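You operate a simulated robot arm through the tools that you are given. There is no shell and no other tool. Be economical: measure what you need, move in short steps, check, and stop when the job is done.

You run a simulated two-armed robot. Do the job below in one go: nothing can be reset, and whatever is moved stays where it is left.

## Task
Hold the green tray, lift each dummy plug out and screw it on.
Fine: red plug on the black housing, yellow plug on the silver one; the tray stays where it is.

It is judged by the outcome, as a careful person would: the job done as asked, and still so three seconds after it is handed in. It fails if anything else is knocked over, pushed out of place, dropped, spilled or broken.

## Robot
Two 7-joint arms with two-finger parallel grippers on one trunk, on a base that drives. Base frame: it is fixed to the floor where the robot stands at the start and does not move with it; the origin is under the middle of the robot, x ahead of it, y to its left, z up. Readings come in mm, degrees, newtons and seconds.
The left shoulder is at the start at [70, 133, 1176], the right one opposite. With the tool pointing down near the work surface each hand reaches from about 180 to 640 mm from the robot's upright axis, wherever it stands, measured 20 degrees to its own side. Places, roughly: grey cup (8x8x5 cm) [400, 0, 900]; red dummy plug (4x4x3 cm) [500, -200, 900]; yellow dummy plug (4x4x3 cm) [500, -300, 900]. Payload 1.57 kg a hand.
The TCP of each hand is the grasp point between the finger pads, 30 mm short of the fingertips. In the tool frame z runs along the fingers and y along their closing line. Largest opening 80 mm; finger width 17, thickness 12; the body of the gripper, 40 by 82 mm, starts 80 mm behind the TCP.
Orientation is that of the tool frame in the base frame, as a unit quaternion [w, x, y, z]. With the fingers straight down and closing along the base's y, the tool's x points along the base's -x, its y along +y and its z along -z.

## Interface
- The arms move only by the tool nudge_tool. It takes "left_targets", "right_targets" or both (then of equal length, played together; a hand with none holds still); each is one flat list of numbers, 7 for each row, row after row: the shift along the tool's x, y, z in mm, then the turn, a rotation vector about the tool's x, y, z in degrees, then the opening, from 0 (shut) to 1 (fully open). In form: [x, y, z, ax, ay, az, fingers, x, y, z, ax, ay, az, fingers, ...]. A call has 1 to 12 rows; each row shifts and turns the commanded pose from where the row before left it, along the tool's axes as they then stand. Rows are played at 5 a second. More than 50 mm and 8.6 degrees between two rows, or a gripper value outside its range, and nothing of the call is played. A pose out of reach is approached as far as the arm can. The call stops where the force on the tool passes 40 N (or 10 N more than at its start, if that is more) or the arm is blocked; 0.2 s more then pass. Each finger travels about 153 mm/s and halts on what it meets, pressing with about 33 N; the grip force reading is that of the motor and also rises with nothing between the fingers. The clock runs only during rows and for 0.2 s after the last one: add rows that do not move to give the fingers time. The reply holds the time, the measured pose of the TCP, the force on the tool along the base axes, the opening and the grip force, in the units named above and with some noise, with the torque about the TCP (base axes, N m) and any sound that the robot's microphone picked up.
- Cameras (640 x 400 px; columns grow to the right, rows downward): "scene" is now at [122.5, -38.5, 1389.8]; the picture's right is [-0.47, -0.88, 0.00], its down [-0.62, 0.33, -0.71] and it looks along [0.62, -0.34, -0.71] (base axes); focal length 283 px, centre (320, 200). "left" rides on the left gripper at [72, 7, -122] in its tool frame; the picture's right is [-0.09, 1.00, 0.00], its down [-0.84, -0.08, -0.54] and it looks along [-0.54, -0.05, 0.84] (tool axes); focal length 238 px, centre (320, 200). "right" rides on the right gripper at [72, -7, -122] in its tool frame; the picture's right is [0.09, 1.00, 0.00], its down [-0.84, 0.08, -0.54] and it looks along [-0.54, 0.05, 0.84] (tool axes); focal length 238 px, centre (320, 200). There is no depth. A picture from a camera that has moved, and an enlarged one, comes with that camera's place and axes in the base frame and with its lens.
- snapshot(camera): a new picture of that camera. The clock stands still meanwhile.
- move_column(by): slides the trunk up (or, below 0, down) by that many mm; the arms and the scene camera ride with it, the base frame stays. It gives what a move gives, with no picture.
- steer(legs): drives the robot by 1 to 6 legs, each [ahead, left, turn to the left] in mm, mm and degrees, along the robot's own axes; the way and the turn of a leg run together, so that a leg with both is an arc; at most 1500 mm and 180 degrees a leg. The arms and the cameras ride along, it lands a little off, and it stops where it bumps. It gives what a move gives.
- pan_tilt(pan, tilt): turns the head with the scene camera to pan (to the left, within 86 degrees either way) and tilt (down, from -29 to 69), counted from straight ahead of the robot. It gives what a move gives.
- zoom(camera, box): a new picture of the part [left, top, right, bottom] of that camera's present view, enlarged. The clock stands still meanwhile.
- hand_in(): hands the job in; it is judged then, once.

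Go step by step. Nothing tells you exact positions but the pictures and the camera data: compare them with the known pose of the tool, close in by small moves and look again before you grip or let go. The budget is 120 turns and 100 pictures, counting those below and the enlarged ones. Unless the task says otherwise, let go and move clear before handing in, and close with one line.

The tools are called after "Call:" as name(argument=value, ...) on one line, values as JSON. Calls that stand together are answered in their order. nudge_tool: Moves the arms, as the interface text tells. Its arguments: {"type":"object","properties":{"left_targets":{"type":"array","items":{"type":"number"}},"right_targets":{"type":"array","items":{"type":"number"}}},"required":[]} The other tools are called the same way: move_column (by) slides the trunk up or down; steer (legs) drives the base; pan_tilt (pan, tilt) turns the head that bears the scene camera; snapshot (camera) takes a picture; zoom (camera, box) takes an enlarged picture of a part of a camera's view; hand_in () hands the job in.

At the start:

```text
time_s: 0.0
left_eef_pos: [389.5, -23.6, 1204.4]
left_ee_rot: [0.0, -0.002, 1.0, -0.001]
left_ft_force: [0.3, -0.1, -0.1]
left_moment: [-0.01, -0.01, 0.01]
left_gripper_width: 80.0
left_grip_force: 0.0
right_eef_pos: [364.0, -398.7, 1137.5]
right_ee_rot: [-0.001, -0.001, 1.0, -0.001]
right_ft_force: [-0.6, -0.3, -0.1]
right_moment: [0.01, 0.0, -0.01]
right_gripper_width: 79.9
right_grip_force: 0.1
trunk travel left (down, up): [-750.0, 190.0]
robot x, y, heading: [-3.1, -2.2, 0.1]
head pan, tilt: [-28.2, 44.8]
```

scene: 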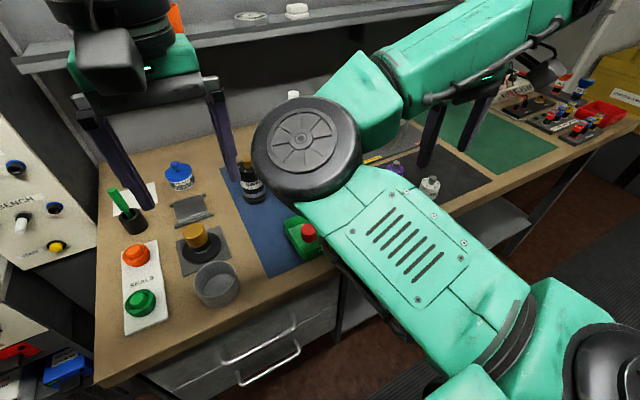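
right: 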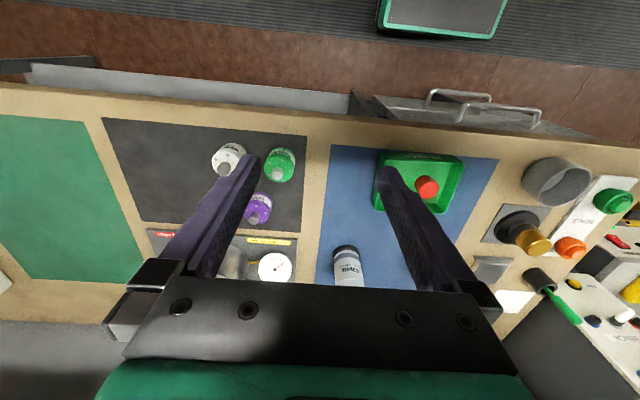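
left: 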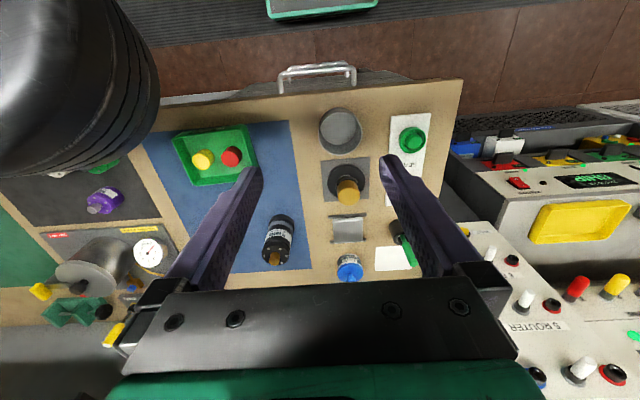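

I see the green tray with the red and yellow plugs on the blue mat; the housings need identifying. I take close looks first.

Call:
zoom(camera="left", box=[0, 100, 260, 340])

Call:
zoom(camera="left", box=[220, 90, 460, 300])

Call:
zoom(camera="right", box=[120, 110, 400, 300])

```text
1.67 times, centred on (130, 220) of left
camera zoom: at [316.1, -16.3, 1326.1], right [0.09, 1.0, 0.0], down [0.84, -0.08, 0.54], along [0.54, -0.05, -0.84], focal length 397 px, centre (637, 167)
```

zoom: 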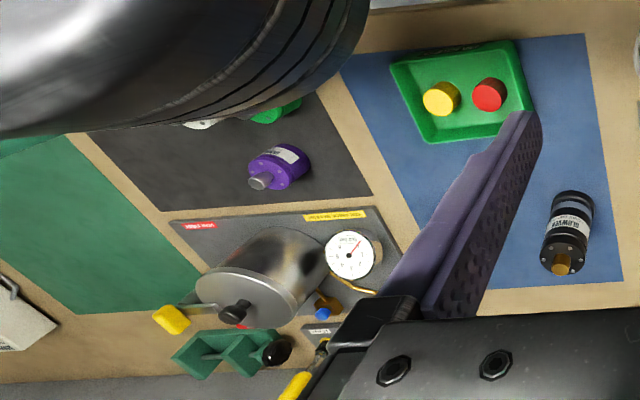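

```text
1.90 times, centred on (340, 195) of left
camera zoom: at [316.1, -16.3, 1326.1], right [0.09, 1.0, 0.0], down [0.84, -0.08, 0.54], along [0.54, -0.05, -0.84], focal length 454 px, centre (282, 210)
```

zoom: 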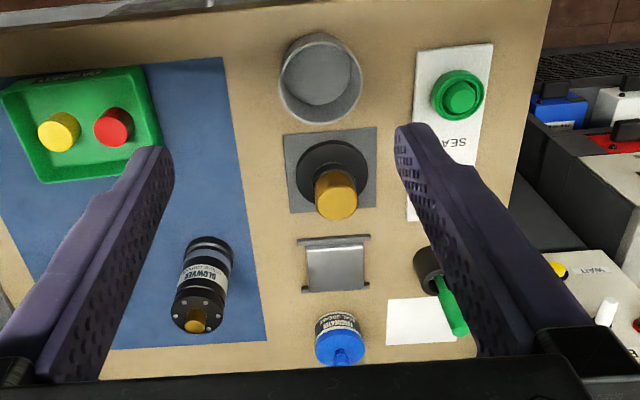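

```text
2.11 times, centred on (260, 205) of right
camera zoom: at [291.7, -404.8, 1258.4], right [-0.09, 1.0, 0.0], down [0.84, 0.08, 0.54], along [0.54, 0.05, -0.84], focal length 502 px, centre (446, 190)
```

zoom: 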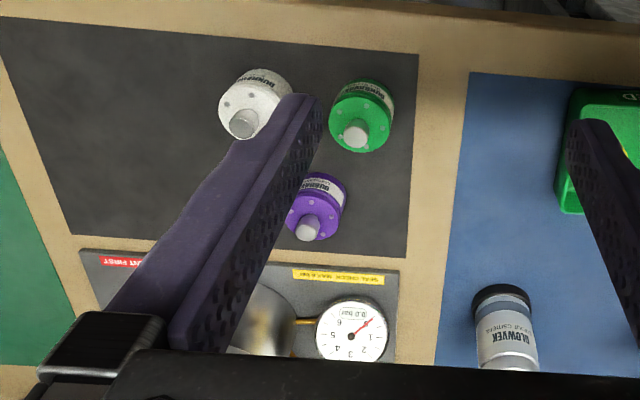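

The black and silver "BLOWVEK" housings stand near (694,-152) and (684,-307) with studs on top. I move the right arm aside and look with the left camera.

Call:
nudge_tool(left_targets=[0, -40, 0, 0, 0, 0, 1, 0, -40, 0, 0, 0, 0, 1, 0, -40, 0, 0, 0, 0, 1, 0, -40, 0, 0, 0, 0, 1], right_targets=[0, -40, 0, 0, 0, 0, 1, 0, -40, 0, 0, 0, 0, 1, 0, -40, 0, 0, 0, 0, 1, 0, -40, 0, 0, 0, 0, 1])

Call:
snapshot(camera="left")

Call:
snapshot(camera="scene")

```text
time_s: 1.0
left_eef_pos: [394.4, -160.9, 1205.4]
left_ee_rot: [-0.002, -0.018, 1.0, -0.012]
left_ft_force: [0.4, -0.8, 0.6]
left_moment: [0.04, 0.0, -0.02]
left_gripper_width: 80.1
left_grip_force: 0.1
left hand out of reach, approached as far as the arm can: row 4
right_eef_pos: [360.2, -560.5, 1136.4]
right_ee_rot: [0.0, 0.0, 1.0, 0.001]
right_ft_force: [-0.1, -0.6, -0.4]
right_moment: [0.02, -0.02, 0.01]
right_gripper_width: 80.3
right_grip_force: 0.1
trunk travel left (down, up): [-750.0, 190.0]
robot x, y, heading: [-0.7, -1.0, -0.1]
head pan, tilt: [-28.2, 44.8]
```

```text
93 pictures are left
camera left: at [320.7, -153.0, 1329.4], right [0.06, 1.0, -0.02], down [0.84, -0.03, 0.54], along [0.54, -0.05, -0.84], focal length 238 px, centre (320, 200)
```

left: 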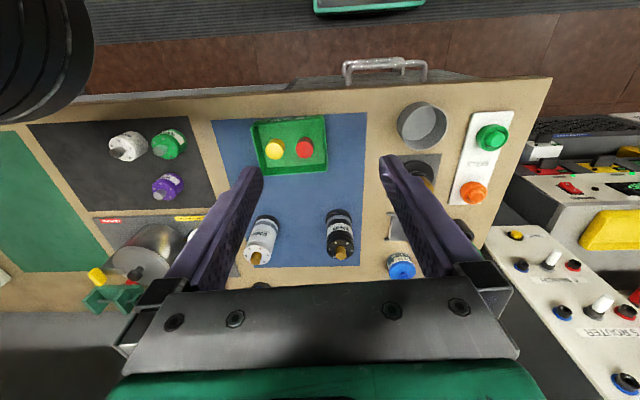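

```text
92 pictures are left
camera scene: at [121.1, -42.1, 1389.8], right [-0.47, -0.88, 0.0], down [-0.62, 0.34, -0.71], along [0.63, -0.33, -0.71], focal length 283 px, centre (320, 200)
```

scene: 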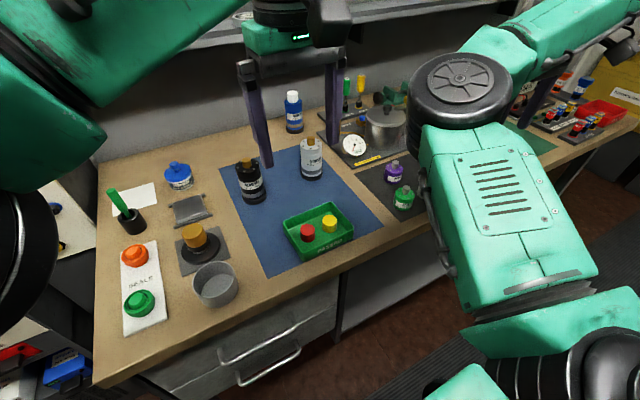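

Call:
zoom(camera="scene", box=[220, 120, 400, 270])

Call:
zoom(camera="left", box=[200, 100, 400, 300])

```text
2.67 times, centred on (310, 195) of scene
camera zoom: at [121.1, -42.1, 1389.8], right [-0.47, -0.88, 0.0], down [-0.62, 0.34, -0.71], along [0.63, -0.33, -0.71], focal length 755 px, centre (347, 213)
```

zoom: 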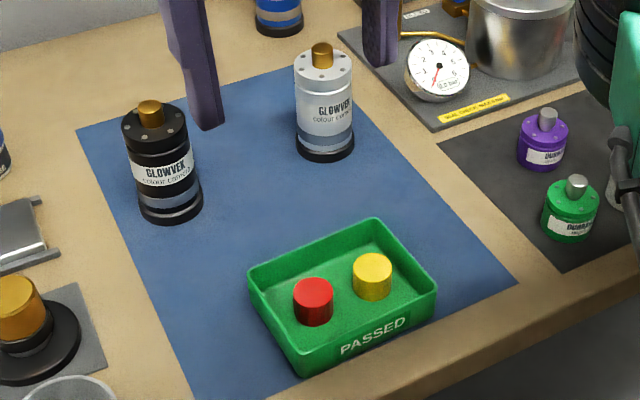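

```text
2.00 times, centred on (300, 200) of left
camera zoom: at [320.7, -153.0, 1329.4], right [0.06, 1.0, -0.02], down [0.84, -0.03, 0.54], along [0.54, -0.05, -0.84], focal length 477 px, centre (360, 200)
```

zoom: 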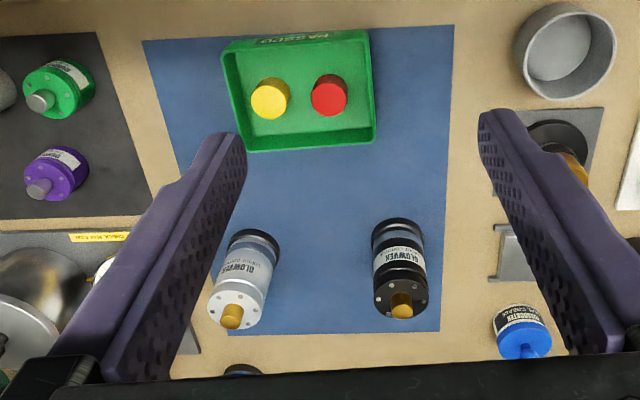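

Both housings carry brass studs, tray is about x 420–520, y −290…−161, plug tops near z 911. The housings are beyond reach, so I check the floor ahead before driving closer.

Call:
pan_tilt(pan=-10, tilt=69)

Call:
snapshot(camera="scene")

```text
time_s: 1.9
left_eef_pos: [394.3, -158.5, 1207.2]
left_ee_rot: [-0.003, -0.017, 1.0, -0.012]
left_ft_force: [-0.4, 0.4, -0.4]
left_moment: [0.01, 0.01, 0.0]
left_gripper_width: 79.7
left_grip_force: 0.0
right_eef_pos: [363.8, -556.1, 1137.2]
right_ee_rot: [-0.001, 0.0, 1.0, -0.001]
right_ft_force: [0.5, -0.8, -0.1]
right_moment: [0.0, 0.0, -0.02]
right_gripper_width: 80.1
right_grip_force: 0.1
trunk travel left (down, up): [-750.0, 190.0]
robot x, y, heading: [-4.3, 0.6, 0.2]
head pan, tilt: [-10.0, 68.8]
```

```text
89 pictures are left
camera scene: at [106.0, -9.2, 1360.7], right [-0.17, -0.98, 0.0], down [-0.92, 0.16, -0.36], along [0.36, -0.06, -0.93], focal length 283 px, centre (320, 200)
```

scene: 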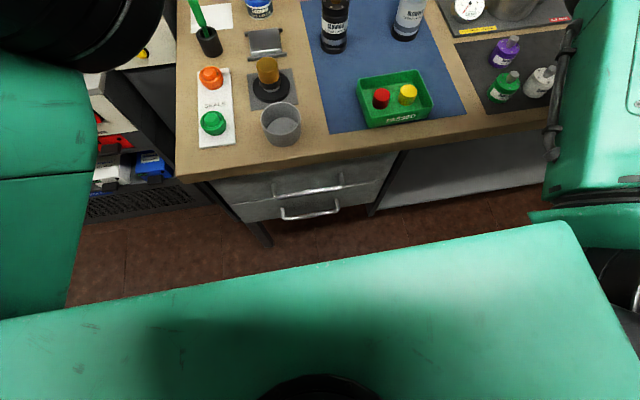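

The bench edge is near x 390 and the base front leaves a gap; the studs are near (665,-138,993) and (667,-308,993). I drive to the right and ahead in small steps.

Call:
steer(legs=[[0, -90, 0], [50, 0, 0]])

Call:
snapshot(camera="scene")

```text
time_s: 3.5
left_eef_pos: [436.1, -248.2, 1208.8]
left_ee_rot: [0.0, -0.015, 1.0, -0.013]
left_ft_force: [0.0, 0.1, 0.2]
left_moment: [0.01, -0.06, -0.01]
left_gripper_width: 80.0
left_grip_force: 0.2
right_eef_pos: [406.2, -646.8, 1140.2]
right_ee_rot: [0.004, 0.001, 1.0, -0.002]
right_ft_force: [-1.4, -0.7, 1.3]
right_moment: [-0.01, -0.07, -0.03]
right_gripper_width: 79.9
right_grip_force: 0.1
trunk travel left (down, up): [-750.0, 190.0]
robot x, y, heading: [48.1, -88.3, -0.1]
head pan, tilt: [-10.0, 68.8]
```

```text
88 pictures are left
camera scene: at [147.7, -98.5, 1361.4], right [-0.18, -0.98, 0.0], down [-0.92, 0.16, -0.37], along [0.36, -0.07, -0.93], focal length 283 px, centre (320, 200)
```

scene: 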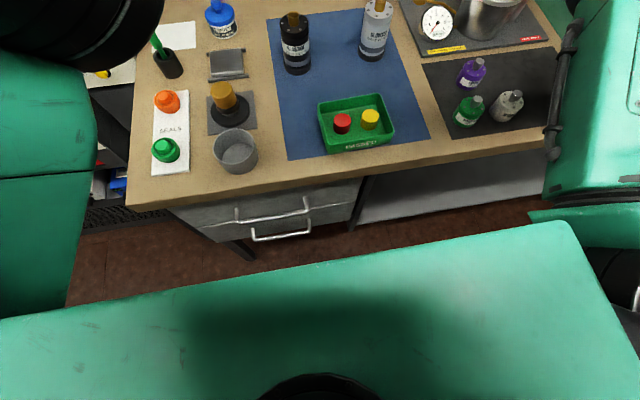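

Still clear; I drive a further 30 mm ahead.

Call:
steer(legs=[[32, 0, 0]])

Call:
pan_tilt(pan=-10, tilt=50)

Call:
snapshot(camera="scene")

```text
time_s: 4.3
left_eef_pos: [471.7, -248.4, 1209.7]
left_ee_rot: [-0.001, -0.019, 1.0, -0.014]
left_ft_force: [0.1, -0.5, -0.4]
left_moment: [-0.02, -0.06, -0.01]
left_gripper_width: 80.0
left_grip_force: 0.1
right_eef_pos: [437.0, -650.0, 1139.1]
right_ee_rot: [0.002, 0.002, 1.0, -0.001]
right_ft_force: [-0.7, -0.5, -0.3]
right_moment: [0.0, -0.04, 0.0]
right_gripper_width: 80.0
right_grip_force: 0.0
trunk travel left (down, up): [-750.0, 190.0]
robot x, y, heading: [78.2, -96.2, -0.4]
head pan, tilt: [-10.0, 68.8]
```

```text
time_s: 5.2
left_eef_pos: [477.3, -247.3, 1207.4]
left_ee_rot: [-0.004, -0.02, 1.0, -0.015]
left_ft_force: [0.4, 0.1, -0.9]
left_moment: [-0.01, 0.02, 0.0]
left_gripper_width: 80.0
left_grip_force: 0.1
right_eef_pos: [444.2, -650.3, 1136.4]
right_ee_rot: [-0.001, 0.001, 1.0, -0.001]
right_ft_force: [-0.3, -0.1, -0.5]
right_moment: [0.01, 0.0, 0.01]
right_gripper_width: 79.9
right_grip_force: 0.1
trunk travel left (down, up): [-750.0, 190.0]
robot x, y, heading: [83.1, -89.4, -0.0]
head pan, tilt: [-10.0, 50.0]
```

```text
87 pictures are left
camera scene: at [208.1, -105.0, 1382.5], right [-0.18, -0.98, 0.0], down [-0.76, 0.13, -0.64], along [0.63, -0.11, -0.77], focal length 283 px, centre (320, 200)
```

scene: 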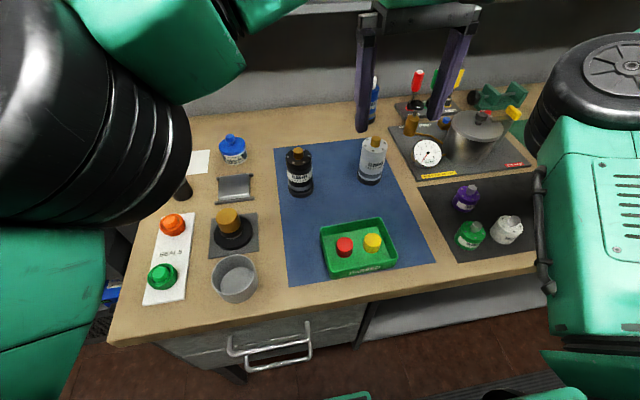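

All in view. I bring the left hand out to the left and the right hand above the tray for a close look.

Call:
nudge_tool(left_targets=[0, 45, 0, 0, 0, 0, 1, 0, 45, 0, 0, 0, 0, 1, 0, 45, 0, 0, 0, 0, 1, 0, 45, 0, 0, 0, 0, 1, 0, 0, 0, 0, 0, 0, 1, 0, 0, 0, 0, 0, 0, 1, 0, 0, 0, 0, 0, 0, 1, 0, 0, 0, 0, 0, 0, 1, 0, 0, 0, 0, 0, 0, 1, 0, 0, 0, 0, 0, 0, 1], right_targets=[0, 42, 0, 0, 0, 0, 1, 0, 42, 0, 0, 0, 0, 1, 0, 42, 0, 0, 0, 0, 1, 0, 42, 0, 0, 0, 0, 1, 0, 42, 0, 0, 0, 0, 1, 0, 42, 0, 0, 0, 0, 1, 0, 42, 0, 0, 0, 0, 1, 0, 42, 10, 0, 0, 0, 1, 0, 42, 20, 0, 0, 0, 1, 0, 42, 20, 0, 0, 0, 1])

Call:
snapshot(camera="right")

```text
time_s: 7.4
left_eef_pos: [468.2, -69.1, 1201.9]
left_ee_rot: [-0.004, -0.02, 1.0, -0.014]
left_ft_force: [0.0, -0.2, 0.5]
left_moment: [-0.03, -0.02, 0.0]
left_gripper_width: 80.0
left_grip_force: 0.1
right_eef_pos: [460.8, -471.8, 1123.3]
right_ee_rot: [0.0, 0.001, 1.0, -0.001]
right_ft_force: [0.0, 0.4, -0.5]
right_moment: [-0.02, 0.0, -0.02]
right_gripper_width: 80.0
right_grip_force: 0.0
right hand out of reach, approached as far as the arm can: row 5, 6, 7, 8, 9, 10
trunk travel left (down, up): [-750.0, 190.0]
robot x, y, heading: [82.6, -88.8, -0.1]
head pan, tilt: [-10.0, 50.0]
```

```text
86 pictures are left
camera right: at [389.0, -477.5, 1244.7], right [-0.09, 1.0, 0.0], down [0.84, 0.08, 0.54], along [0.54, 0.05, -0.84], focal length 238 px, centre (320, 200)
```

right: 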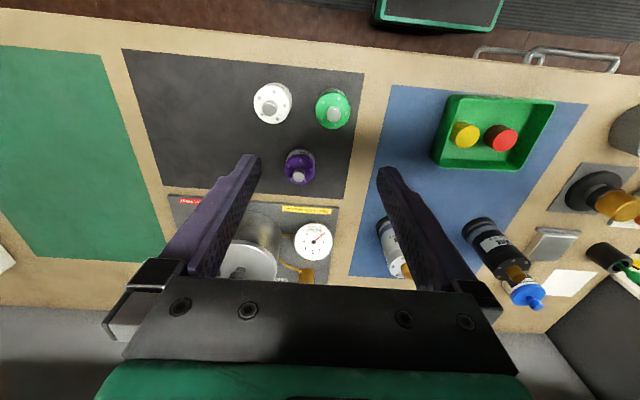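

The right arm stalled at y −472; perhaps height matters, so I lower it a bit and retry toward the left.

Call:
nudge_tool(right_targets=[0, 0, 30, 0, 0, 0, 1, 0, 0, 30, 0, 0, 0, 1, 0, 30, 0, 0, 0, 0, 1, 0, 30, 0, 0, 0, 0, 1, 0, 30, 0, 0, 0, 0, 1])

```text
time_s: 8.6
left_eef_pos: [468.9, -69.0, 1202.2]
left_ee_rot: [-0.003, -0.02, 1.0, -0.015]
left_ft_force: [0.1, 0.2, 0.4]
left_moment: [0.0, 0.0, 0.02]
left_gripper_width: 80.2
left_grip_force: 0.0
right_eef_pos: [460.7, -476.3, 1063.5]
right_ee_rot: [0.001, 0.001, 1.0, -0.001]
right_ft_force: [0.1, -0.2, -0.7]
right_moment: [-0.01, 0.0, -0.03]
right_gripper_width: 80.0
right_grip_force: 0.2
right hand out of reach, approached as far as the arm can: row 3, 4, 5
trunk travel left (down, up): [-750.0, 190.0]
robot x, y, heading: [78.2, -94.6, -0.3]
head pan, tilt: [-10.0, 50.0]
```

Probably a wrist limit; I turn the right tool counter-clockwise (seen from above) while going left.

Call:
nudge_tool(right_targets=[0, 0, 0, 0, 0, -8, 1, 0, 0, 0, 0, 0, -8, 1, 0, 0, 0, 0, 0, -8, 1, 0, 0, 0, 0, 0, -8, 1, 0, 30, 0, 0, 0, 0, 1, 0, 30, 0, 0, 0, 0, 1])

```text
time_s: 10.0
left_eef_pos: [467.8, -69.5, 1202.0]
left_ee_rot: [-0.003, -0.02, 1.0, -0.014]
left_ft_force: [0.3, 0.5, -0.6]
left_moment: [-0.05, 0.0, 0.02]
left_gripper_width: 80.0
left_grip_force: 0.0
right_eef_pos: [456.2, -475.6, 1063.9]
right_ee_rot: [0.0, -0.274, 0.962, 0.0]
right_ft_force: [1.1, -0.4, 0.7]
right_moment: [0.01, -0.01, 0.0]
right_gripper_width: 80.0
right_grip_force: 0.1
right hand out of reach, approached as far as the arm can: row 5, 6
trunk travel left (down, up): [-750.0, 190.0]
robot x, y, heading: [75.8, -91.3, -0.4]
head pan, tilt: [-10.0, 50.0]
```

The stall seems tied to the distance between the hands; I move the left hand further left and retry.

Call:
nudge_tool(left_targets=[0, 45, 0, 0, 0, 0, 1, 0, 45, 0, 0, 0, 0, 1, 0, 45, 0, 0, 0, 0, 1, 0, 45, 0, 0, 0, 0, 1, 0, 0, 0, 0, 0, 0, 1, 0, 0, 0, 0, 0, 0, 1], right_targets=[0, 0, 0, 0, 0, 0, 1, 0, 0, 0, 0, 0, 8, 1, 0, 0, 0, 0, 0, 8, 1, 0, 0, 0, 0, 0, 8, 1, 0, 30, 0, 0, 0, 8, 1, 0, 30, 0, 0, 0, 0, 1])

Call:
snapshot(camera="scene")

```text
time_s: 11.4
left_eef_pos: [463.0, 110.7, 1197.5]
left_ee_rot: [-0.004, -0.019, 1.0, -0.013]
left_ft_force: [-0.3, 1.0, -0.7]
left_moment: [0.0, 0.02, -0.02]
left_gripper_width: 80.0
left_grip_force: 0.1
right_eef_pos: [481.1, -469.9, 1065.2]
right_ee_rot: [0.0, 0.002, 1.0, 0.0]
right_ft_force: [0.2, -0.1, -0.2]
right_moment: [0.0, 0.01, 0.0]
right_gripper_width: 80.0
right_grip_force: 0.0
right hand out of reach, approached as far as the arm can: row 5, 6
trunk travel left (down, up): [-750.0, 190.0]
robot x, y, heading: [78.2, -91.2, -0.1]
head pan, tilt: [-10.0, 50.0]
```

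```text
85 pictures are left
camera scene: at [207.8, -105.0, 1382.6], right [-0.18, -0.98, 0.0], down [-0.75, 0.13, -0.64], along [0.63, -0.11, -0.77], focal length 283 px, centre (320, 200)
```

scene: 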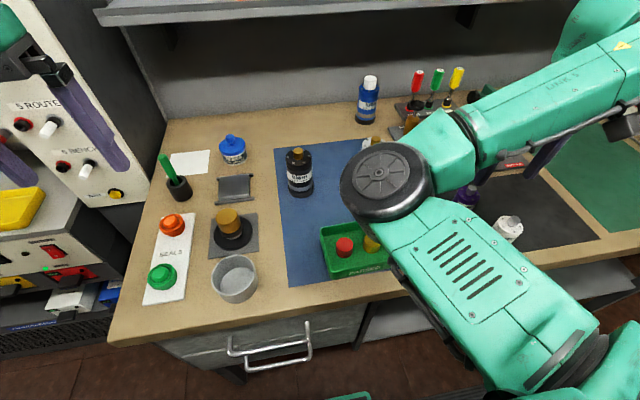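

The right arm's elbow sits inward over the tray, which is what blocks it. I try swinging the hand forward and left around the shoulder to let the arm unfold.

Call:
nudge_tool(right_targets=[0, 0, -40, 0, 0, 0, 1, -40, 0, -20, 0, 0, 0, 1, -40, 20, 0, 0, 0, 0, 1, -40, 30, 0, 0, 0, 0, 1, -20, 40, 0, 0, 0, 0, 1, 0, 40, 0, 0, 0, 0, 1, 0, 40, 0, 0, 0, 0, 1])

Call:
snapshot(camera="scene")

```text
time_s: 13.0
left_eef_pos: [461.4, 109.9, 1198.8]
left_ee_rot: [-0.003, -0.02, 1.0, -0.013]
left_ft_force: [0.2, 0.2, -0.1]
left_moment: [-0.03, 0.01, 0.02]
left_gripper_width: 80.1
left_grip_force: 0.1
right_eef_pos: [624.5, -349.0, 1125.7]
right_ee_rot: [0.0, 0.003, 1.0, 0.0]
right_ft_force: [0.7, -0.2, -0.5]
right_moment: [-0.01, 0.02, 0.04]
right_gripper_width: 80.2
right_grip_force: 0.1
right hand out of reach, approached as far as the arm can: row 6, 7
trunk travel left (down, up): [-750.0, 190.0]
robot x, y, heading: [81.9, -88.7, -0.2]
head pan, tilt: [-10.0, 50.0]
```

```text
84 pictures are left
camera scene: at [207.1, -106.2, 1382.6], right [-0.18, -0.98, 0.0], down [-0.75, 0.14, -0.64], along [0.63, -0.11, -0.77], focal length 283 px, centre (320, 200)
```

scene: 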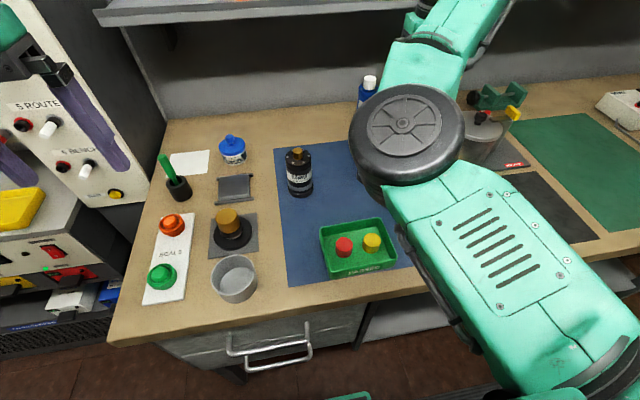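

That works: the hand is now near (624,−349). I continue around toward the stretched position.

Call:
nudge_tool(right_targets=[-30, 10, 0, 0, 0, 0, 1, -20, 30, 0, 0, 0, 0, 1, 0, 40, 0, 0, 0, 0, 1, 0, 40, 0, 0, 0, 0, 1, 0, 40, 0, 0, 0, 0, 1])

Call:
snapshot(camera="scene")

```text
time_s: 14.2
left_eef_pos: [462.1, 111.6, 1198.0]
left_ee_rot: [-0.003, -0.019, 1.0, -0.015]
left_ft_force: [1.4, -0.2, -0.4]
left_moment: [0.0, -0.01, 0.01]
left_gripper_width: 80.0
left_grip_force: 0.2
right_eef_pos: [667.6, -200.8, 1131.5]
right_ee_rot: [0.002, 0.001, 1.0, -0.002]
right_ft_force: [0.2, 0.8, 0.1]
right_moment: [0.04, 0.02, 0.02]
right_gripper_width: 80.2
right_grip_force: 0.0
right hand out of reach, approached as far as the arm can: row 5
trunk travel left (down, up): [-750.0, 190.0]
robot x, y, heading: [81.9, -94.0, -0.1]
head pan, tilt: [-10.0, 50.0]
```

```text
83 pictures are left
camera scene: at [206.6, -103.9, 1382.7], right [-0.18, -0.98, 0.0], down [-0.75, 0.13, -0.64], along [0.63, -0.11, -0.77], focal length 283 px, centre (320, 200)
```

scene: 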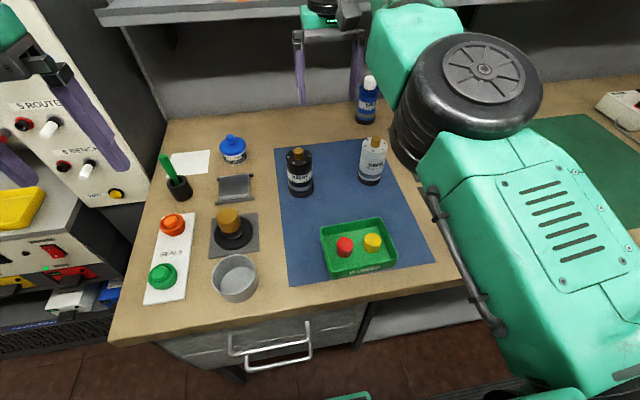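

The elbow flipped to the right side, leaving a clear view. Now I draw the right hand back over the tray.

Call:
nudge_tool(right_targets=[40, 0, 0, 0, 0, 0, 1, 40, 0, 0, 0, 0, 0, 1, 40, 0, 0, 0, 0, 0, 1, 40, 0, 20, 0, 0, 0, 1, 20, 0, 20, 0, 0, 0, 1, 0, -15, 20, 0, 0, 0, 1])

Call:
snapshot(camera="right")

Call:
snapshot(camera="scene")

```text
time_s: 15.6
left_eef_pos: [463.0, 109.7, 1197.4]
left_ee_rot: [-0.003, -0.019, 1.0, -0.014]
left_ft_force: [0.2, 0.1, -0.6]
left_moment: [0.0, 0.05, -0.02]
left_gripper_width: 80.1
left_grip_force: 0.1
right_eef_pos: [663.8, -214.1, 1107.7]
right_ee_rot: [0.0, 0.001, 1.0, -0.001]
right_ft_force: [-0.1, 0.3, 0.6]
right_moment: [0.01, 0.0, 0.0]
right_gripper_width: 79.9
right_grip_force: 0.0
right hand out of reach, approached as far as the arm can: row 1, 2, 3, 4, 5, 6
trunk travel left (down, up): [-750.0, 190.0]
robot x, y, heading: [81.0, -90.4, -0.1]
head pan, tilt: [-10.0, 50.0]
```

```text
82 pictures are left
camera right: at [592.2, -220.3, 1227.9], right [-0.09, 1.0, 0.0], down [0.84, 0.08, 0.54], along [0.54, 0.05, -0.84], focal length 238 px, centre (320, 200)
```

right: 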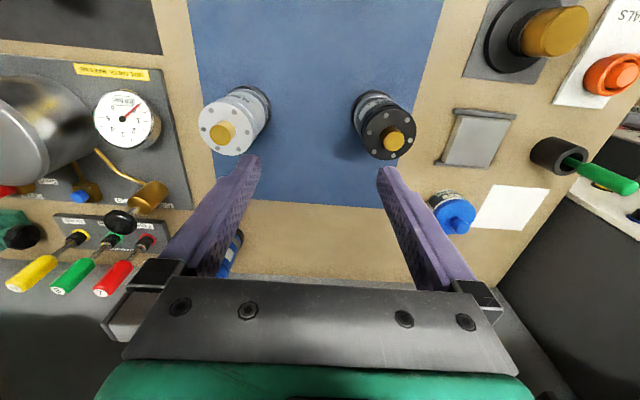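

```text
81 pictures are left
camera scene: at [208.1, -106.0, 1382.6], right [-0.18, -0.98, 0.0], down [-0.75, 0.14, -0.64], along [0.63, -0.11, -0.77], focal length 283 px, centre (320, 200)
```

scene: 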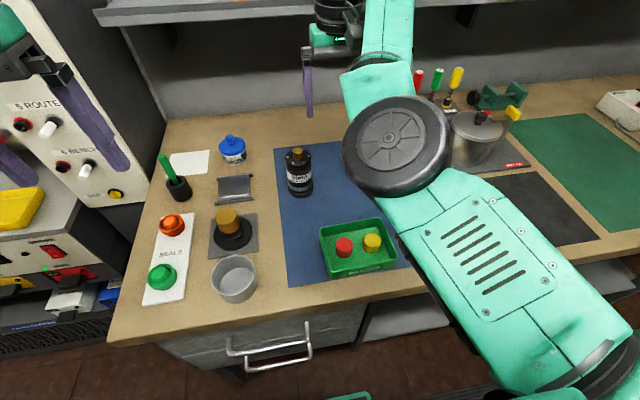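

The retraction folded the elbow inward again. I stretch out once more to the left and then retract with a turn of the tool to keep the elbow outside.

Call:
nudge_tool(right_targets=[0, 15, -24, 0, 0, 0, 1, 0, 30, 0, 0, 0, -8, 1, 0, 30, 0, 0, 0, -8, 1, 0, 20, 0, 0, 0, -8, 1, 0, 0, 0, 0, 0, -8, 1])

Call:
snapshot(camera="scene")

```text
time_s: 16.8
left_eef_pos: [461.0, 110.7, 1198.9]
left_ee_rot: [-0.004, -0.02, 1.0, -0.014]
left_ft_force: [-0.6, -0.8, -0.4]
left_moment: [0.02, -0.05, 0.01]
left_gripper_width: 80.0
left_grip_force: 0.0
right_eef_pos: [648.2, -122.4, 1127.8]
right_ee_rot: [0.002, -0.276, 0.961, -0.002]
right_ft_force: [0.0, 0.6, 0.5]
right_moment: [0.02, 0.03, -0.01]
right_gripper_width: 80.0
right_grip_force: 0.0
right hand out of reach, approached as far as the arm can: row 3
trunk travel left (down, up): [-750.0, 190.0]
robot x, y, heading: [79.1, -91.8, -0.0]
head pan, tilt: [-10.0, 50.0]
```

```text
80 pictures are left
camera scene: at [207.2, -105.7, 1382.6], right [-0.18, -0.98, 0.0], down [-0.75, 0.13, -0.64], along [0.63, -0.11, -0.77], focal length 283 px, centre (320, 200)
```

scene: 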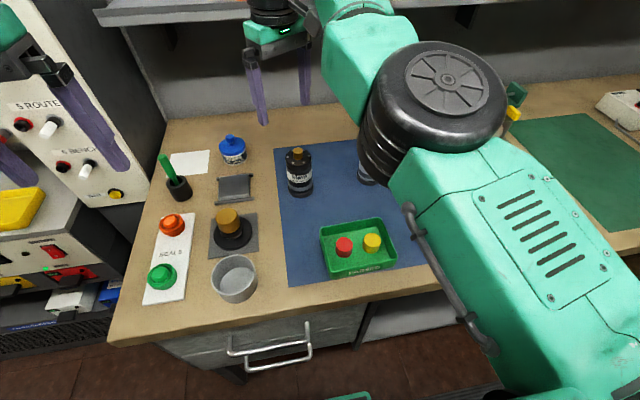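

The elbow is outside now. I retract toward the robot in small steps.

Call:
nudge_tool(right_targets=[13, 8, 0, 0, 0, 0, 1, 13, 8, 0, 0, 0, 0, 1, 13, 8, 0, 0, 0, 0, 1, 13, 8, 0, 0, 0, 0, 1])

Call:
snapshot(camera="scene")

```text
time_s: 17.8
left_eef_pos: [462.5, 110.5, 1198.0]
left_ee_rot: [-0.004, -0.019, 1.0, -0.015]
left_ft_force: [0.6, -0.9, -0.6]
left_moment: [0.0, -0.02, 0.01]
left_gripper_width: 80.0
left_grip_force: 0.2
right_eef_pos: [637.3, -121.9, 1129.3]
right_ee_rot: [-0.001, -0.274, 0.962, -0.001]
right_ft_force: [0.4, 0.3, 0.1]
right_moment: [0.02, -0.01, 0.01]
right_gripper_width: 80.2
right_grip_force: 0.1
right hand out of reach, approached as far as the arm can: row 1, 2, 3, 4
trunk travel left (down, up): [-750.0, 190.0]
robot x, y, heading: [80.8, -94.5, -0.1]
head pan, tilt: [-10.0, 50.0]
```

```text
79 pictures are left
camera scene: at [207.0, -105.4, 1382.6], right [-0.18, -0.98, 0.0], down [-0.75, 0.13, -0.64], along [0.63, -0.11, -0.77], focal length 283 px, centre (320, 200)
```

scene: 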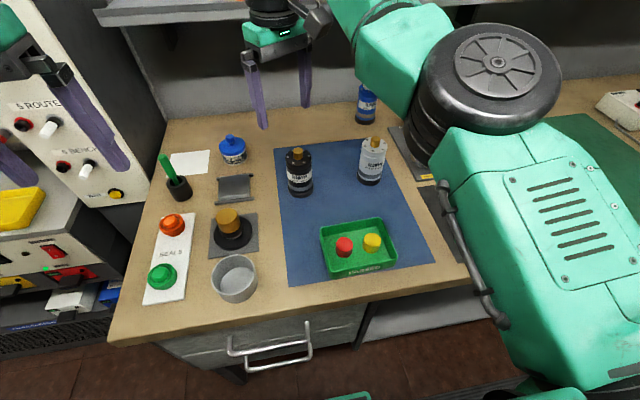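

Hand hardly moved; likely it's too high for folding. I try retracting while going down.

Call:
nudge_tool(right_targets=[0, 0, 25, 0, 0, 0, 1, 0, 0, 25, 0, 0, 0, 1, 13, 8, 15, 0, 0, 0, 1, 25, 16, 0, 0, 0, 0, 1, 25, 16, 0, 0, 0, 0, 1])

```text
time_s: 19.0
left_eef_pos: [460.9, 112.1, 1198.6]
left_ee_rot: [-0.004, -0.02, 1.0, -0.014]
left_ft_force: [-1.0, -0.7, -0.1]
left_moment: [0.0, -0.02, -0.02]
left_gripper_width: 80.1
left_grip_force: 0.1
right_eef_pos: [633.1, -95.7, 1106.6]
right_ee_rot: [0.0, -0.275, 0.961, -0.002]
right_ft_force: [1.2, 0.2, 0.3]
right_moment: [0.0, 0.0, 0.05]
right_gripper_width: 80.1
right_grip_force: 0.1
right hand out of reach, approached as far as the arm can: row 1, 2, 3, 4, 5
trunk travel left (down, up): [-750.0, 190.0]
robot x, y, heading: [76.3, -93.0, -0.2]
head pan, tilt: [-10.0, 50.0]
```

I test whether the wrist is the limiting joint by turning the tool back and past zero.

Call:
nudge_tool(right_targets=[0, 0, 0, 0, 0, 8, 1, 0, 0, 0, 0, 0, 8, 1, 0, 0, 0, 0, 0, 8, 1, 0, 0, 0, 0, 0, 8, 1, 0, 0, 0, 0, 0, 8, 1, 0, 0, 0, 0, 0, 8, 1, 15, 0, 0, 0, 0, 0, 1, 15, 0, 0, 0, 0, 0, 1])

Call:
snapshot(camera="scene")

```text
time_s: 20.8
left_eef_pos: [462.3, 112.1, 1198.3]
left_ee_rot: [-0.003, -0.019, 1.0, -0.015]
left_ft_force: [0.6, -0.5, -0.5]
left_moment: [0.0, 0.0, 0.01]
left_gripper_width: 79.9
left_grip_force: 0.1
right_eef_pos: [662.1, -244.7, 1075.6]
right_ee_rot: [0.001, 0.103, 0.995, -0.001]
right_ft_force: [1.2, -0.6, 0.0]
right_moment: [-0.03, 0.01, -0.02]
right_gripper_width: 79.9
right_grip_force: 0.1
right hand out of reach, approached as far as the arm can: row 2, 3, 4, 5, 6, 7, 8
trunk travel left (down, up): [-750.0, 190.0]
robot x, y, heading: [78.1, -94.3, -0.2]
head pan, tilt: [-10.0, 50.0]
```

```text
78 pictures are left
camera scene: at [207.0, -102.9, 1382.6], right [-0.18, -0.98, 0.0], down [-0.75, 0.13, -0.64], along [0.63, -0.11, -0.77], focal length 283 px, centre (320, 200)
```

scene: 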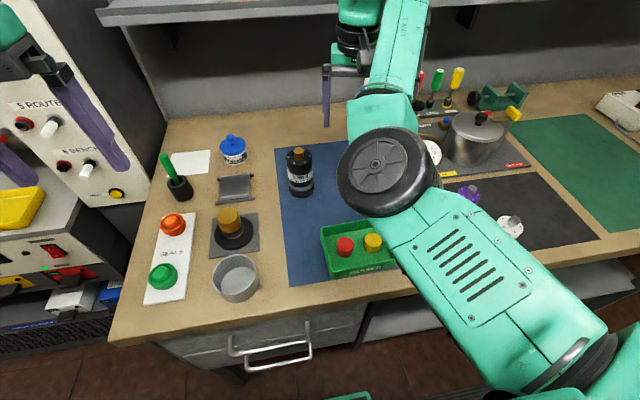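

Turning clockwise dragged the arm, so the wrist limit lies on that side: turning counter-clockwise should free it. I turn about 90° that way.

Call:
nudge_tool(right_targets=[0, 0, -20, 0, 0, -8, 1, 0, 0, -20, 0, 0, -8, 1, 0, 0, -10, 0, 0, -8, 1, 0, 0, 0, 0, 0, -8, 1, 0, 0, 0, 0, 0, -8, 1, 0, 0, 0, 0, 0, -8, 1, 0, 0, 0, 0, 0, -8, 1, 0, 0, 0, 0, 0, -8, 1, 0, 0, 0, 0, 0, -8, 1, 0, 0, 0, 0, 0, -8, 1, 0, 0, 0, 0, 0, -8, 1, 0, 0, 0, 0, 0, -8, 1])

```text
time_s: 23.4
left_eef_pos: [461.7, 110.1, 1198.5]
left_ee_rot: [-0.004, -0.019, 1.0, -0.015]
left_ft_force: [-0.1, 0.0, 0.8]
left_moment: [0.02, 0.02, 0.0]
left_gripper_width: 79.9
left_grip_force: 0.2
right_eef_pos: [663.1, -244.2, 1124.3]
right_ee_rot: [0.001, -0.671, 0.742, -0.001]
right_ft_force: [-0.3, 0.0, 0.2]
right_moment: [0.0, 0.02, 0.0]
right_gripper_width: 80.3
right_grip_force: 0.0
trunk travel left (down, up): [-750.0, 190.0]
robot x, y, heading: [79.4, -91.6, -0.2]
head pan, tilt: [-10.0, 50.0]
```

Free now. Tool y points toward the robot, so I retract along it.

Call:
nudge_tool(right_targets=[4, 35, 0, 0, 0, 0, 1, 4, 35, 0, 0, 0, 0, 1, 4, 35, 0, 0, 0, 0, 1, 0, 35, 10, 0, 0, 0, 1, -10, 35, 10, 0, 0, 0, 1])

Call:
snapshot(camera="scene")

```text
time_s: 24.6
left_eef_pos: [462.8, 110.7, 1197.8]
left_ee_rot: [-0.003, -0.019, 1.0, -0.015]
left_ft_force: [-0.5, -0.2, -0.5]
left_moment: [-0.03, -0.01, -0.01]
left_gripper_width: 79.9
left_grip_force: 0.1
right_eef_pos: [661.4, -239.3, 1119.6]
right_ee_rot: [0.0, -0.67, 0.742, -0.001]
right_ft_force: [0.1, 0.1, 0.6]
right_moment: [0.01, 0.04, 0.01]
right_gripper_width: 79.8
right_grip_force: 0.0
right hand out of reach, approached as far as the arm can: row 1, 2, 3, 4, 5
trunk travel left (down, up): [-750.0, 190.0]
robot x, y, heading: [78.5, -92.7, 0.2]
head pan, tilt: [-10.0, 50.0]
```

```text
77 pictures are left
camera scene: at [207.1, -104.5, 1382.6], right [-0.18, -0.98, 0.0], down [-0.75, 0.13, -0.64], along [0.63, -0.11, -0.77], focal length 283 px, centre (320, 200)
```

scene: 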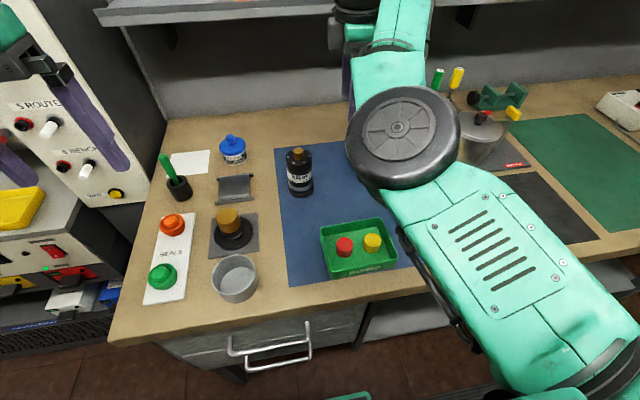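

I keep this yaw, swing the hand left at full stretch to bring the elbow outside, then retract.

Call:
nudge_tool(right_targets=[-30, 0, 0, 0, 0, 0, 1, -30, 0, 0, 0, 0, 0, 1, -30, 3, 0, 0, 0, 0, 1, -30, 3, 0, 0, 0, 0, 1, 0, 20, 0, 0, 0, 0, 1, 0, 30, 0, 0, 0, 0, 1, 0, 30, 0, 0, 0, 0, 1])

Call:
snapshot(camera="scene")

```text
time_s: 26.2
left_eef_pos: [460.0, 111.7, 1197.7]
left_ee_rot: [-0.003, -0.02, 1.0, -0.016]
left_ft_force: [1.0, -0.4, 0.0]
left_moment: [-0.02, 0.01, -0.02]
left_gripper_width: 80.1
left_grip_force: 0.0
right_eef_pos: [630.9, -102.8, 1127.5]
right_ee_rot: [0.001, -0.67, 0.743, 0.0]
right_ft_force: [-0.5, 0.3, 0.0]
right_moment: [-0.02, 0.01, 0.0]
right_gripper_width: 80.0
right_grip_force: 0.1
right hand out of reach, approached as far as the arm can: row 3, 4, 5, 6, 7
trunk travel left (down, up): [-750.0, 190.0]
robot x, y, heading: [78.6, -92.9, 0.0]
head pan, tilt: [-10.0, 50.0]
```

```text
76 pictures are left
camera scene: at [206.6, -103.4, 1382.7], right [-0.18, -0.98, 0.0], down [-0.75, 0.13, -0.64], along [0.63, -0.11, -0.77], focal length 283 px, centre (320, 200)
```

scene: 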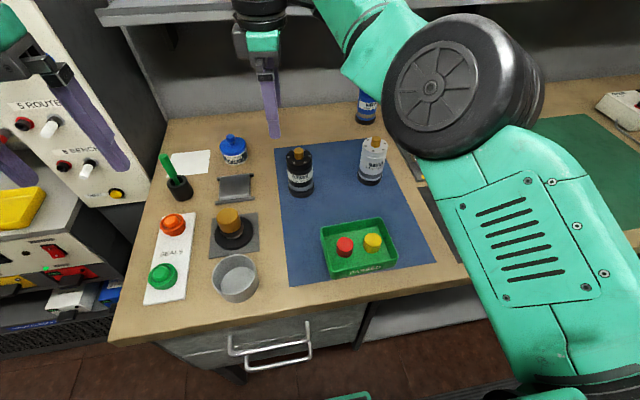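

The elbow seems pinned because the hand works too high relative to the shoulder. I raise the trunk, then lower the hand relative to it and retract.

Call:
move_column(by=150)

Call:
nudge_tool(right_targets=[0, 0, 40, 0, 0, 0, 1, 0, 0, 40, 0, 0, 0, 1, 0, 0, 40, 0, 0, 0, 1, 0, 0, 40, 0, 0, 0, 1, 0, 0, 40, 0, 0, 0, 1, 0, 20, 0, 0, 0, 0, 1, 0, 30, 0, 0, 0, 0, 1, 0, 30, 0, 0, 0, 0, 1])

Call:
snapshot(camera="scene")

```text
time_s: 27.9
left_eef_pos: [461.3, 111.4, 1348.9]
left_ee_rot: [-0.003, -0.019, 1.0, -0.015]
left_ft_force: [-0.2, -0.7, -0.1]
left_moment: [0.02, 0.04, 0.02]
left_gripper_width: 79.9
left_grip_force: 0.0
right_eef_pos: [630.2, -103.9, 1277.2]
right_ee_rot: [0.001, -0.67, 0.742, 0.0]
right_ft_force: [-0.4, 0.7, -0.2]
right_moment: [-0.03, -0.02, -0.02]
right_gripper_width: 80.2
right_grip_force: 0.2
trunk travel left (down, up): [-900.0, 40.0]
robot x, y, heading: [78.4, -90.5, -0.4]
head pan, tilt: [-10.0, 50.0]
```

```text
time_s: 29.7
left_eef_pos: [461.1, 112.1, 1348.1]
left_ee_rot: [-0.004, -0.019, 1.0, -0.015]
left_ft_force: [0.6, 0.2, -0.5]
left_moment: [0.01, 0.02, -0.02]
left_gripper_width: 80.0
left_grip_force: 0.1
right_eef_pos: [639.8, -63.3, 1076.6]
right_ee_rot: [0.0, -0.67, 0.742, -0.001]
right_ft_force: [-0.4, -0.3, -0.4]
right_moment: [0.0, -0.01, 0.02]
right_gripper_width: 80.0
right_grip_force: 0.1
right hand out of reach, approached as far as the arm can: row 1, 2, 3, 6, 7, 8
trunk travel left (down, up): [-900.0, 40.0]
robot x, y, heading: [75.1, -94.3, -0.1]
head pan, tilt: [-10.0, 50.0]
```

```text
75 pictures are left
camera scene: at [207.1, -103.7, 1532.6], right [-0.18, -0.98, 0.0], down [-0.75, 0.13, -0.64], along [0.63, -0.11, -0.77], focal length 283 px, centre (320, 200)
```

scene: 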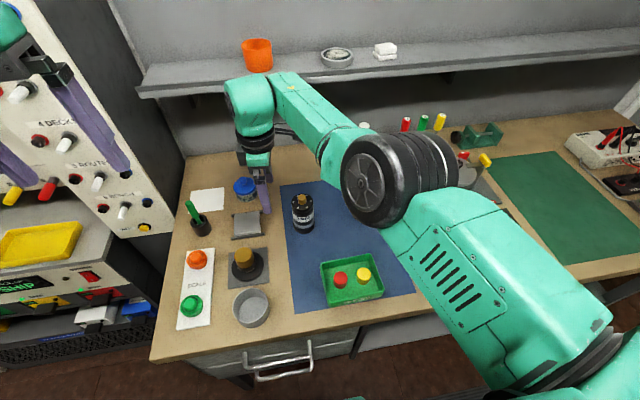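

The elbow has rolled partway over; continuing the hand left and back along this arc should finish the roll.

Call:
nudge_tool(right_targets=[-28, 23, 0, 0, 0, 0, 1, -28, 23, 0, 0, 0, 0, 1, -28, 23, 0, 0, 0, 0, 1, -10, 30, 0, 0, 0, 0, 1, -10, 30, 0, 0, 0, 0, 1])

Call:
snapshot(camera="scene")

```text
time_s: 30.9
left_eef_pos: [461.5, 111.1, 1348.6]
left_ee_rot: [-0.003, -0.019, 1.0, -0.015]
left_ft_force: [-0.1, -0.2, -0.4]
left_moment: [0.0, -0.01, 0.01]
left_gripper_width: 80.1
left_grip_force: 0.2
right_eef_pos: [620.0, -26.6, 1076.3]
right_ee_rot: [0.0, -0.67, 0.742, 0.0]
right_ft_force: [1.0, 0.3, -0.9]
right_moment: [0.0, 0.0, 0.03]
right_gripper_width: 80.2
right_grip_force: 0.0
right hand out of reach, approached as far as the arm can: row 1, 2, 3, 4, 5
trunk travel left (down, up): [-900.0, 40.0]
robot x, y, heading: [82.0, -91.3, -0.2]
head pan, tilt: [-10.0, 50.0]
```

```text
74 pictures are left
camera scene: at [206.8, -104.0, 1532.7], right [-0.18, -0.98, 0.0], down [-0.75, 0.13, -0.64], along [0.63, -0.11, -0.77], focal length 283 px, centre (320, 200)
```

scene: 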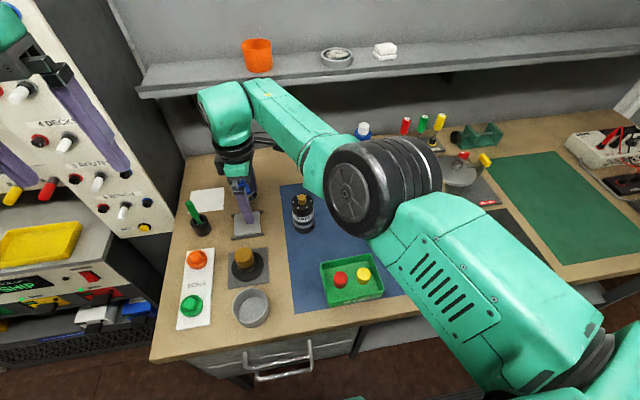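

I try drawing the hand diagonally toward the elbow (back and right), a direction elbow flexing should allow.

Call:
nudge_tool(right_targets=[28, 22, 0, 0, 0, 0, 1, 28, 22, 0, 0, 0, 0, 1, 28, 22, 0, 0, 0, 0, 1, 28, 22, 0, 0, 0, 0, 1])

Call:
snapshot(camera="scene")

```text
time_s: 31.9
left_eef_pos: [462.6, 109.6, 1348.1]
left_ee_rot: [-0.002, -0.019, 1.0, -0.014]
left_ft_force: [-0.2, 0.1, -0.3]
left_moment: [-0.01, 0.04, 0.02]
left_gripper_width: 80.2
left_grip_force: 0.1
right_eef_pos: [633.5, -54.5, 1068.3]
right_ee_rot: [0.001, -0.67, 0.742, 0.0]
right_ft_force: [-0.7, 0.7, -0.3]
right_moment: [0.0, -0.06, -0.01]
right_gripper_width: 79.9
right_grip_force: 0.0
right hand out of reach, approached as far as the arm can: row 1, 2, 3, 4
trunk travel left (down, up): [-900.0, 40.0]
robot x, y, heading: [80.0, -92.9, -0.1]
head pan, tilt: [-10.0, 50.0]
```

```text
73 pictures are left
camera scene: at [207.3, -105.3, 1532.6], right [-0.18, -0.98, 0.0], down [-0.75, 0.13, -0.64], along [0.63, -0.11, -0.77], focal length 283 px, centre (320, 200)
```

scene: 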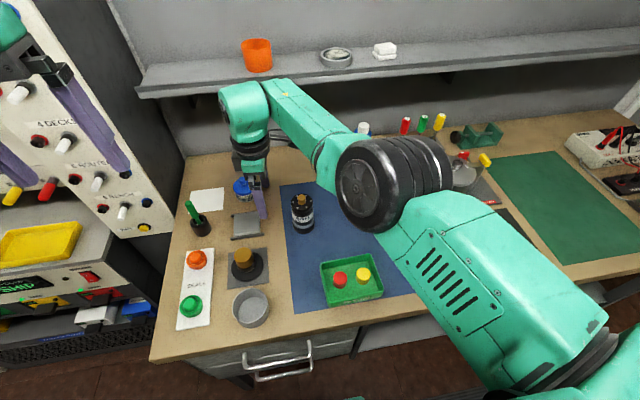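

The elbow stays put and the hand rides an arc around it, so I follow that arc to the left and back while the left hand moves out of the way.

Call:
nudge_tool(left_targets=[40, 0, 0, 0, 0, 0, 1, 40, 0, 0, 0, 0, 0, 1, 40, 0, 0, 0, 0, 0, 1, 40, 0, 0, 0, 0, 0, 1, 0, 0, 0, 0, 0, 0, 1], right_targets=[0, 0, 0, 0, 0, 0, 1, 0, 0, 0, 0, 0, 0, 1, -31, 27, 0, 0, 0, 0, 1, -27, 33, 0, 0, 0, 0, 1, -16, 37, 0, 0, 0, 0, 1])

Call:
snapshot(camera="scene")

```text
time_s: 33.1
left_eef_pos: [301.9, 102.8, 1349.0]
left_ee_rot: [-0.004, -0.02, 1.0, -0.015]
left_ft_force: [0.3, -0.2, -0.5]
left_moment: [0.01, 0.0, -0.03]
left_gripper_width: 79.9
left_grip_force: 0.0
right_eef_pos: [619.8, -26.0, 1066.1]
right_ee_rot: [0.001, -0.67, 0.742, -0.001]
right_ft_force: [-0.1, 0.0, -0.7]
right_moment: [0.02, 0.03, 0.03]
right_gripper_width: 80.0
right_grip_force: 0.1
right hand out of reach, approached as far as the arm can: row 3, 4, 5
trunk travel left (down, up): [-900.0, 40.0]
robot x, y, heading: [82.6, -88.5, -0.2]
head pan, tilt: [-10.0, 50.0]
```

```text
72 pictures are left
camera scene: at [207.6, -105.8, 1532.6], right [-0.18, -0.98, 0.0], down [-0.75, 0.13, -0.64], along [0.63, -0.11, -0.77], focal length 283 px, centre (320, 200)
```

scene: 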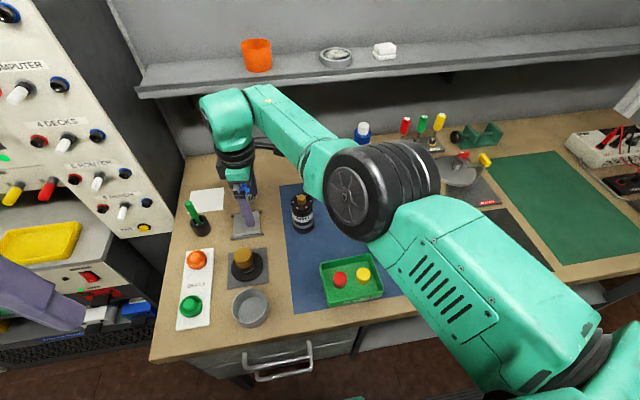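

Lower hand positions gave more freedom; I lower the right hand further here (nothing tall beneath) and continue the arc with some yaw.

Call:
nudge_tool(right_targets=[0, 0, 35, 0, 0, 0, 1, 0, 0, 35, 0, 0, 0, 1, 0, 0, 0, 0, 0, -8, 1, 0, 0, 0, 0, 0, -8, 1, -10, 20, 0, 0, 0, 0, 1, -10, 20, 0, 0, 0, 0, 1, -10, 20, 0, 0, 0, 0, 1])

Call:
snapshot(camera="scene")

```text
time_s: 34.7
left_eef_pos: [300.1, 104.9, 1347.2]
left_ee_rot: [-0.004, -0.02, 1.0, -0.015]
left_ft_force: [-0.5, -0.6, 0.4]
left_moment: [0.0, 0.02, -0.01]
left_gripper_width: 80.1
left_grip_force: 0.1
right_eef_pos: [608.6, -25.7, 1004.6]
right_ee_rot: [0.0, 0.767, -0.642, 0.0]
right_ft_force: [-0.7, 0.8, -0.6]
right_moment: [0.03, -0.02, -0.01]
right_gripper_width: 80.0
right_grip_force: 0.1
right hand out of reach, approached as far as the arm can: row 2, 5, 6, 7
trunk travel left (down, up): [-900.0, 40.0]
robot x, y, heading: [79.3, -94.4, -0.1]
head pan, tilt: [-10.0, 50.0]
```

```text
71 pictures are left
camera scene: at [206.9, -104.6, 1532.7], right [-0.18, -0.98, 0.0], down [-0.75, 0.13, -0.64], along [0.63, -0.11, -0.77], focal length 283 px, centre (320, 200)
```

scene: 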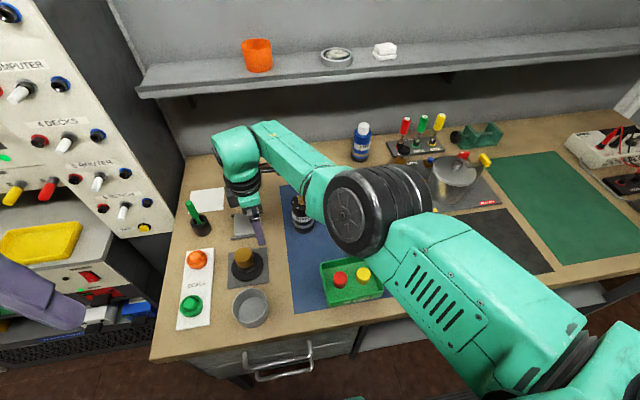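

I infer the elbow hinge is bent the wrong way and must be rolled over through a "forearm hanging down" posture, which needs free air. I raise the hand and back the robot off the bench by 200 mm.

Call:
nudge_tool(right_targets=[0, 0, -40, 0, 0, 0, 1, 0, 0, -40, 0, 0, 0, 1, 0, 0, -40, 0, 0, 0, 1])

Call:
steer(legs=[[-200, 0, 0]])

```text
time_s: 35.5
left_eef_pos: [299.9, 105.2, 1349.1]
left_ee_rot: [-0.004, -0.019, 1.0, -0.015]
left_ft_force: [0.1, 0.4, -0.3]
left_moment: [-0.01, -0.01, -0.01]
left_gripper_width: 80.2
left_grip_force: 0.1
right_eef_pos: [620.1, -28.2, 1120.6]
right_ee_rot: [0.0, 0.766, -0.643, 0.001]
right_ft_force: [0.4, 0.9, -0.3]
right_moment: [0.02, -0.01, -0.03]
right_gripper_width: 80.0
right_grip_force: 0.1
right hand out of reach, approached as far as the arm can: row 1, 2
trunk travel left (down, up): [-900.0, 40.0]
robot x, y, heading: [83.1, -90.3, 0.0]
head pan, tilt: [-10.0, 50.0]
```

```text
time_s: 37.1
left_eef_pos: [107.1, 104.6, 1347.0]
left_ee_rot: [-0.006, -0.018, 1.0, -0.013]
left_ft_force: [0.4, 0.1, 0.3]
left_moment: [0.02, 0.05, 0.0]
left_gripper_width: 80.1
left_grip_force: 0.0
right_eef_pos: [427.9, -28.0, 1117.6]
right_ee_rot: [0.002, 0.765, -0.644, 0.0]
right_ft_force: [0.1, 0.5, -0.4]
right_moment: [0.04, 0.02, 0.0]
right_gripper_width: 79.9
right_grip_force: 0.0
trunk travel left (down, up): [-900.0, 40.0]
robot x, y, heading: [-115.6, -88.9, -0.4]
head pan, tilt: [-10.0, 50.0]
```

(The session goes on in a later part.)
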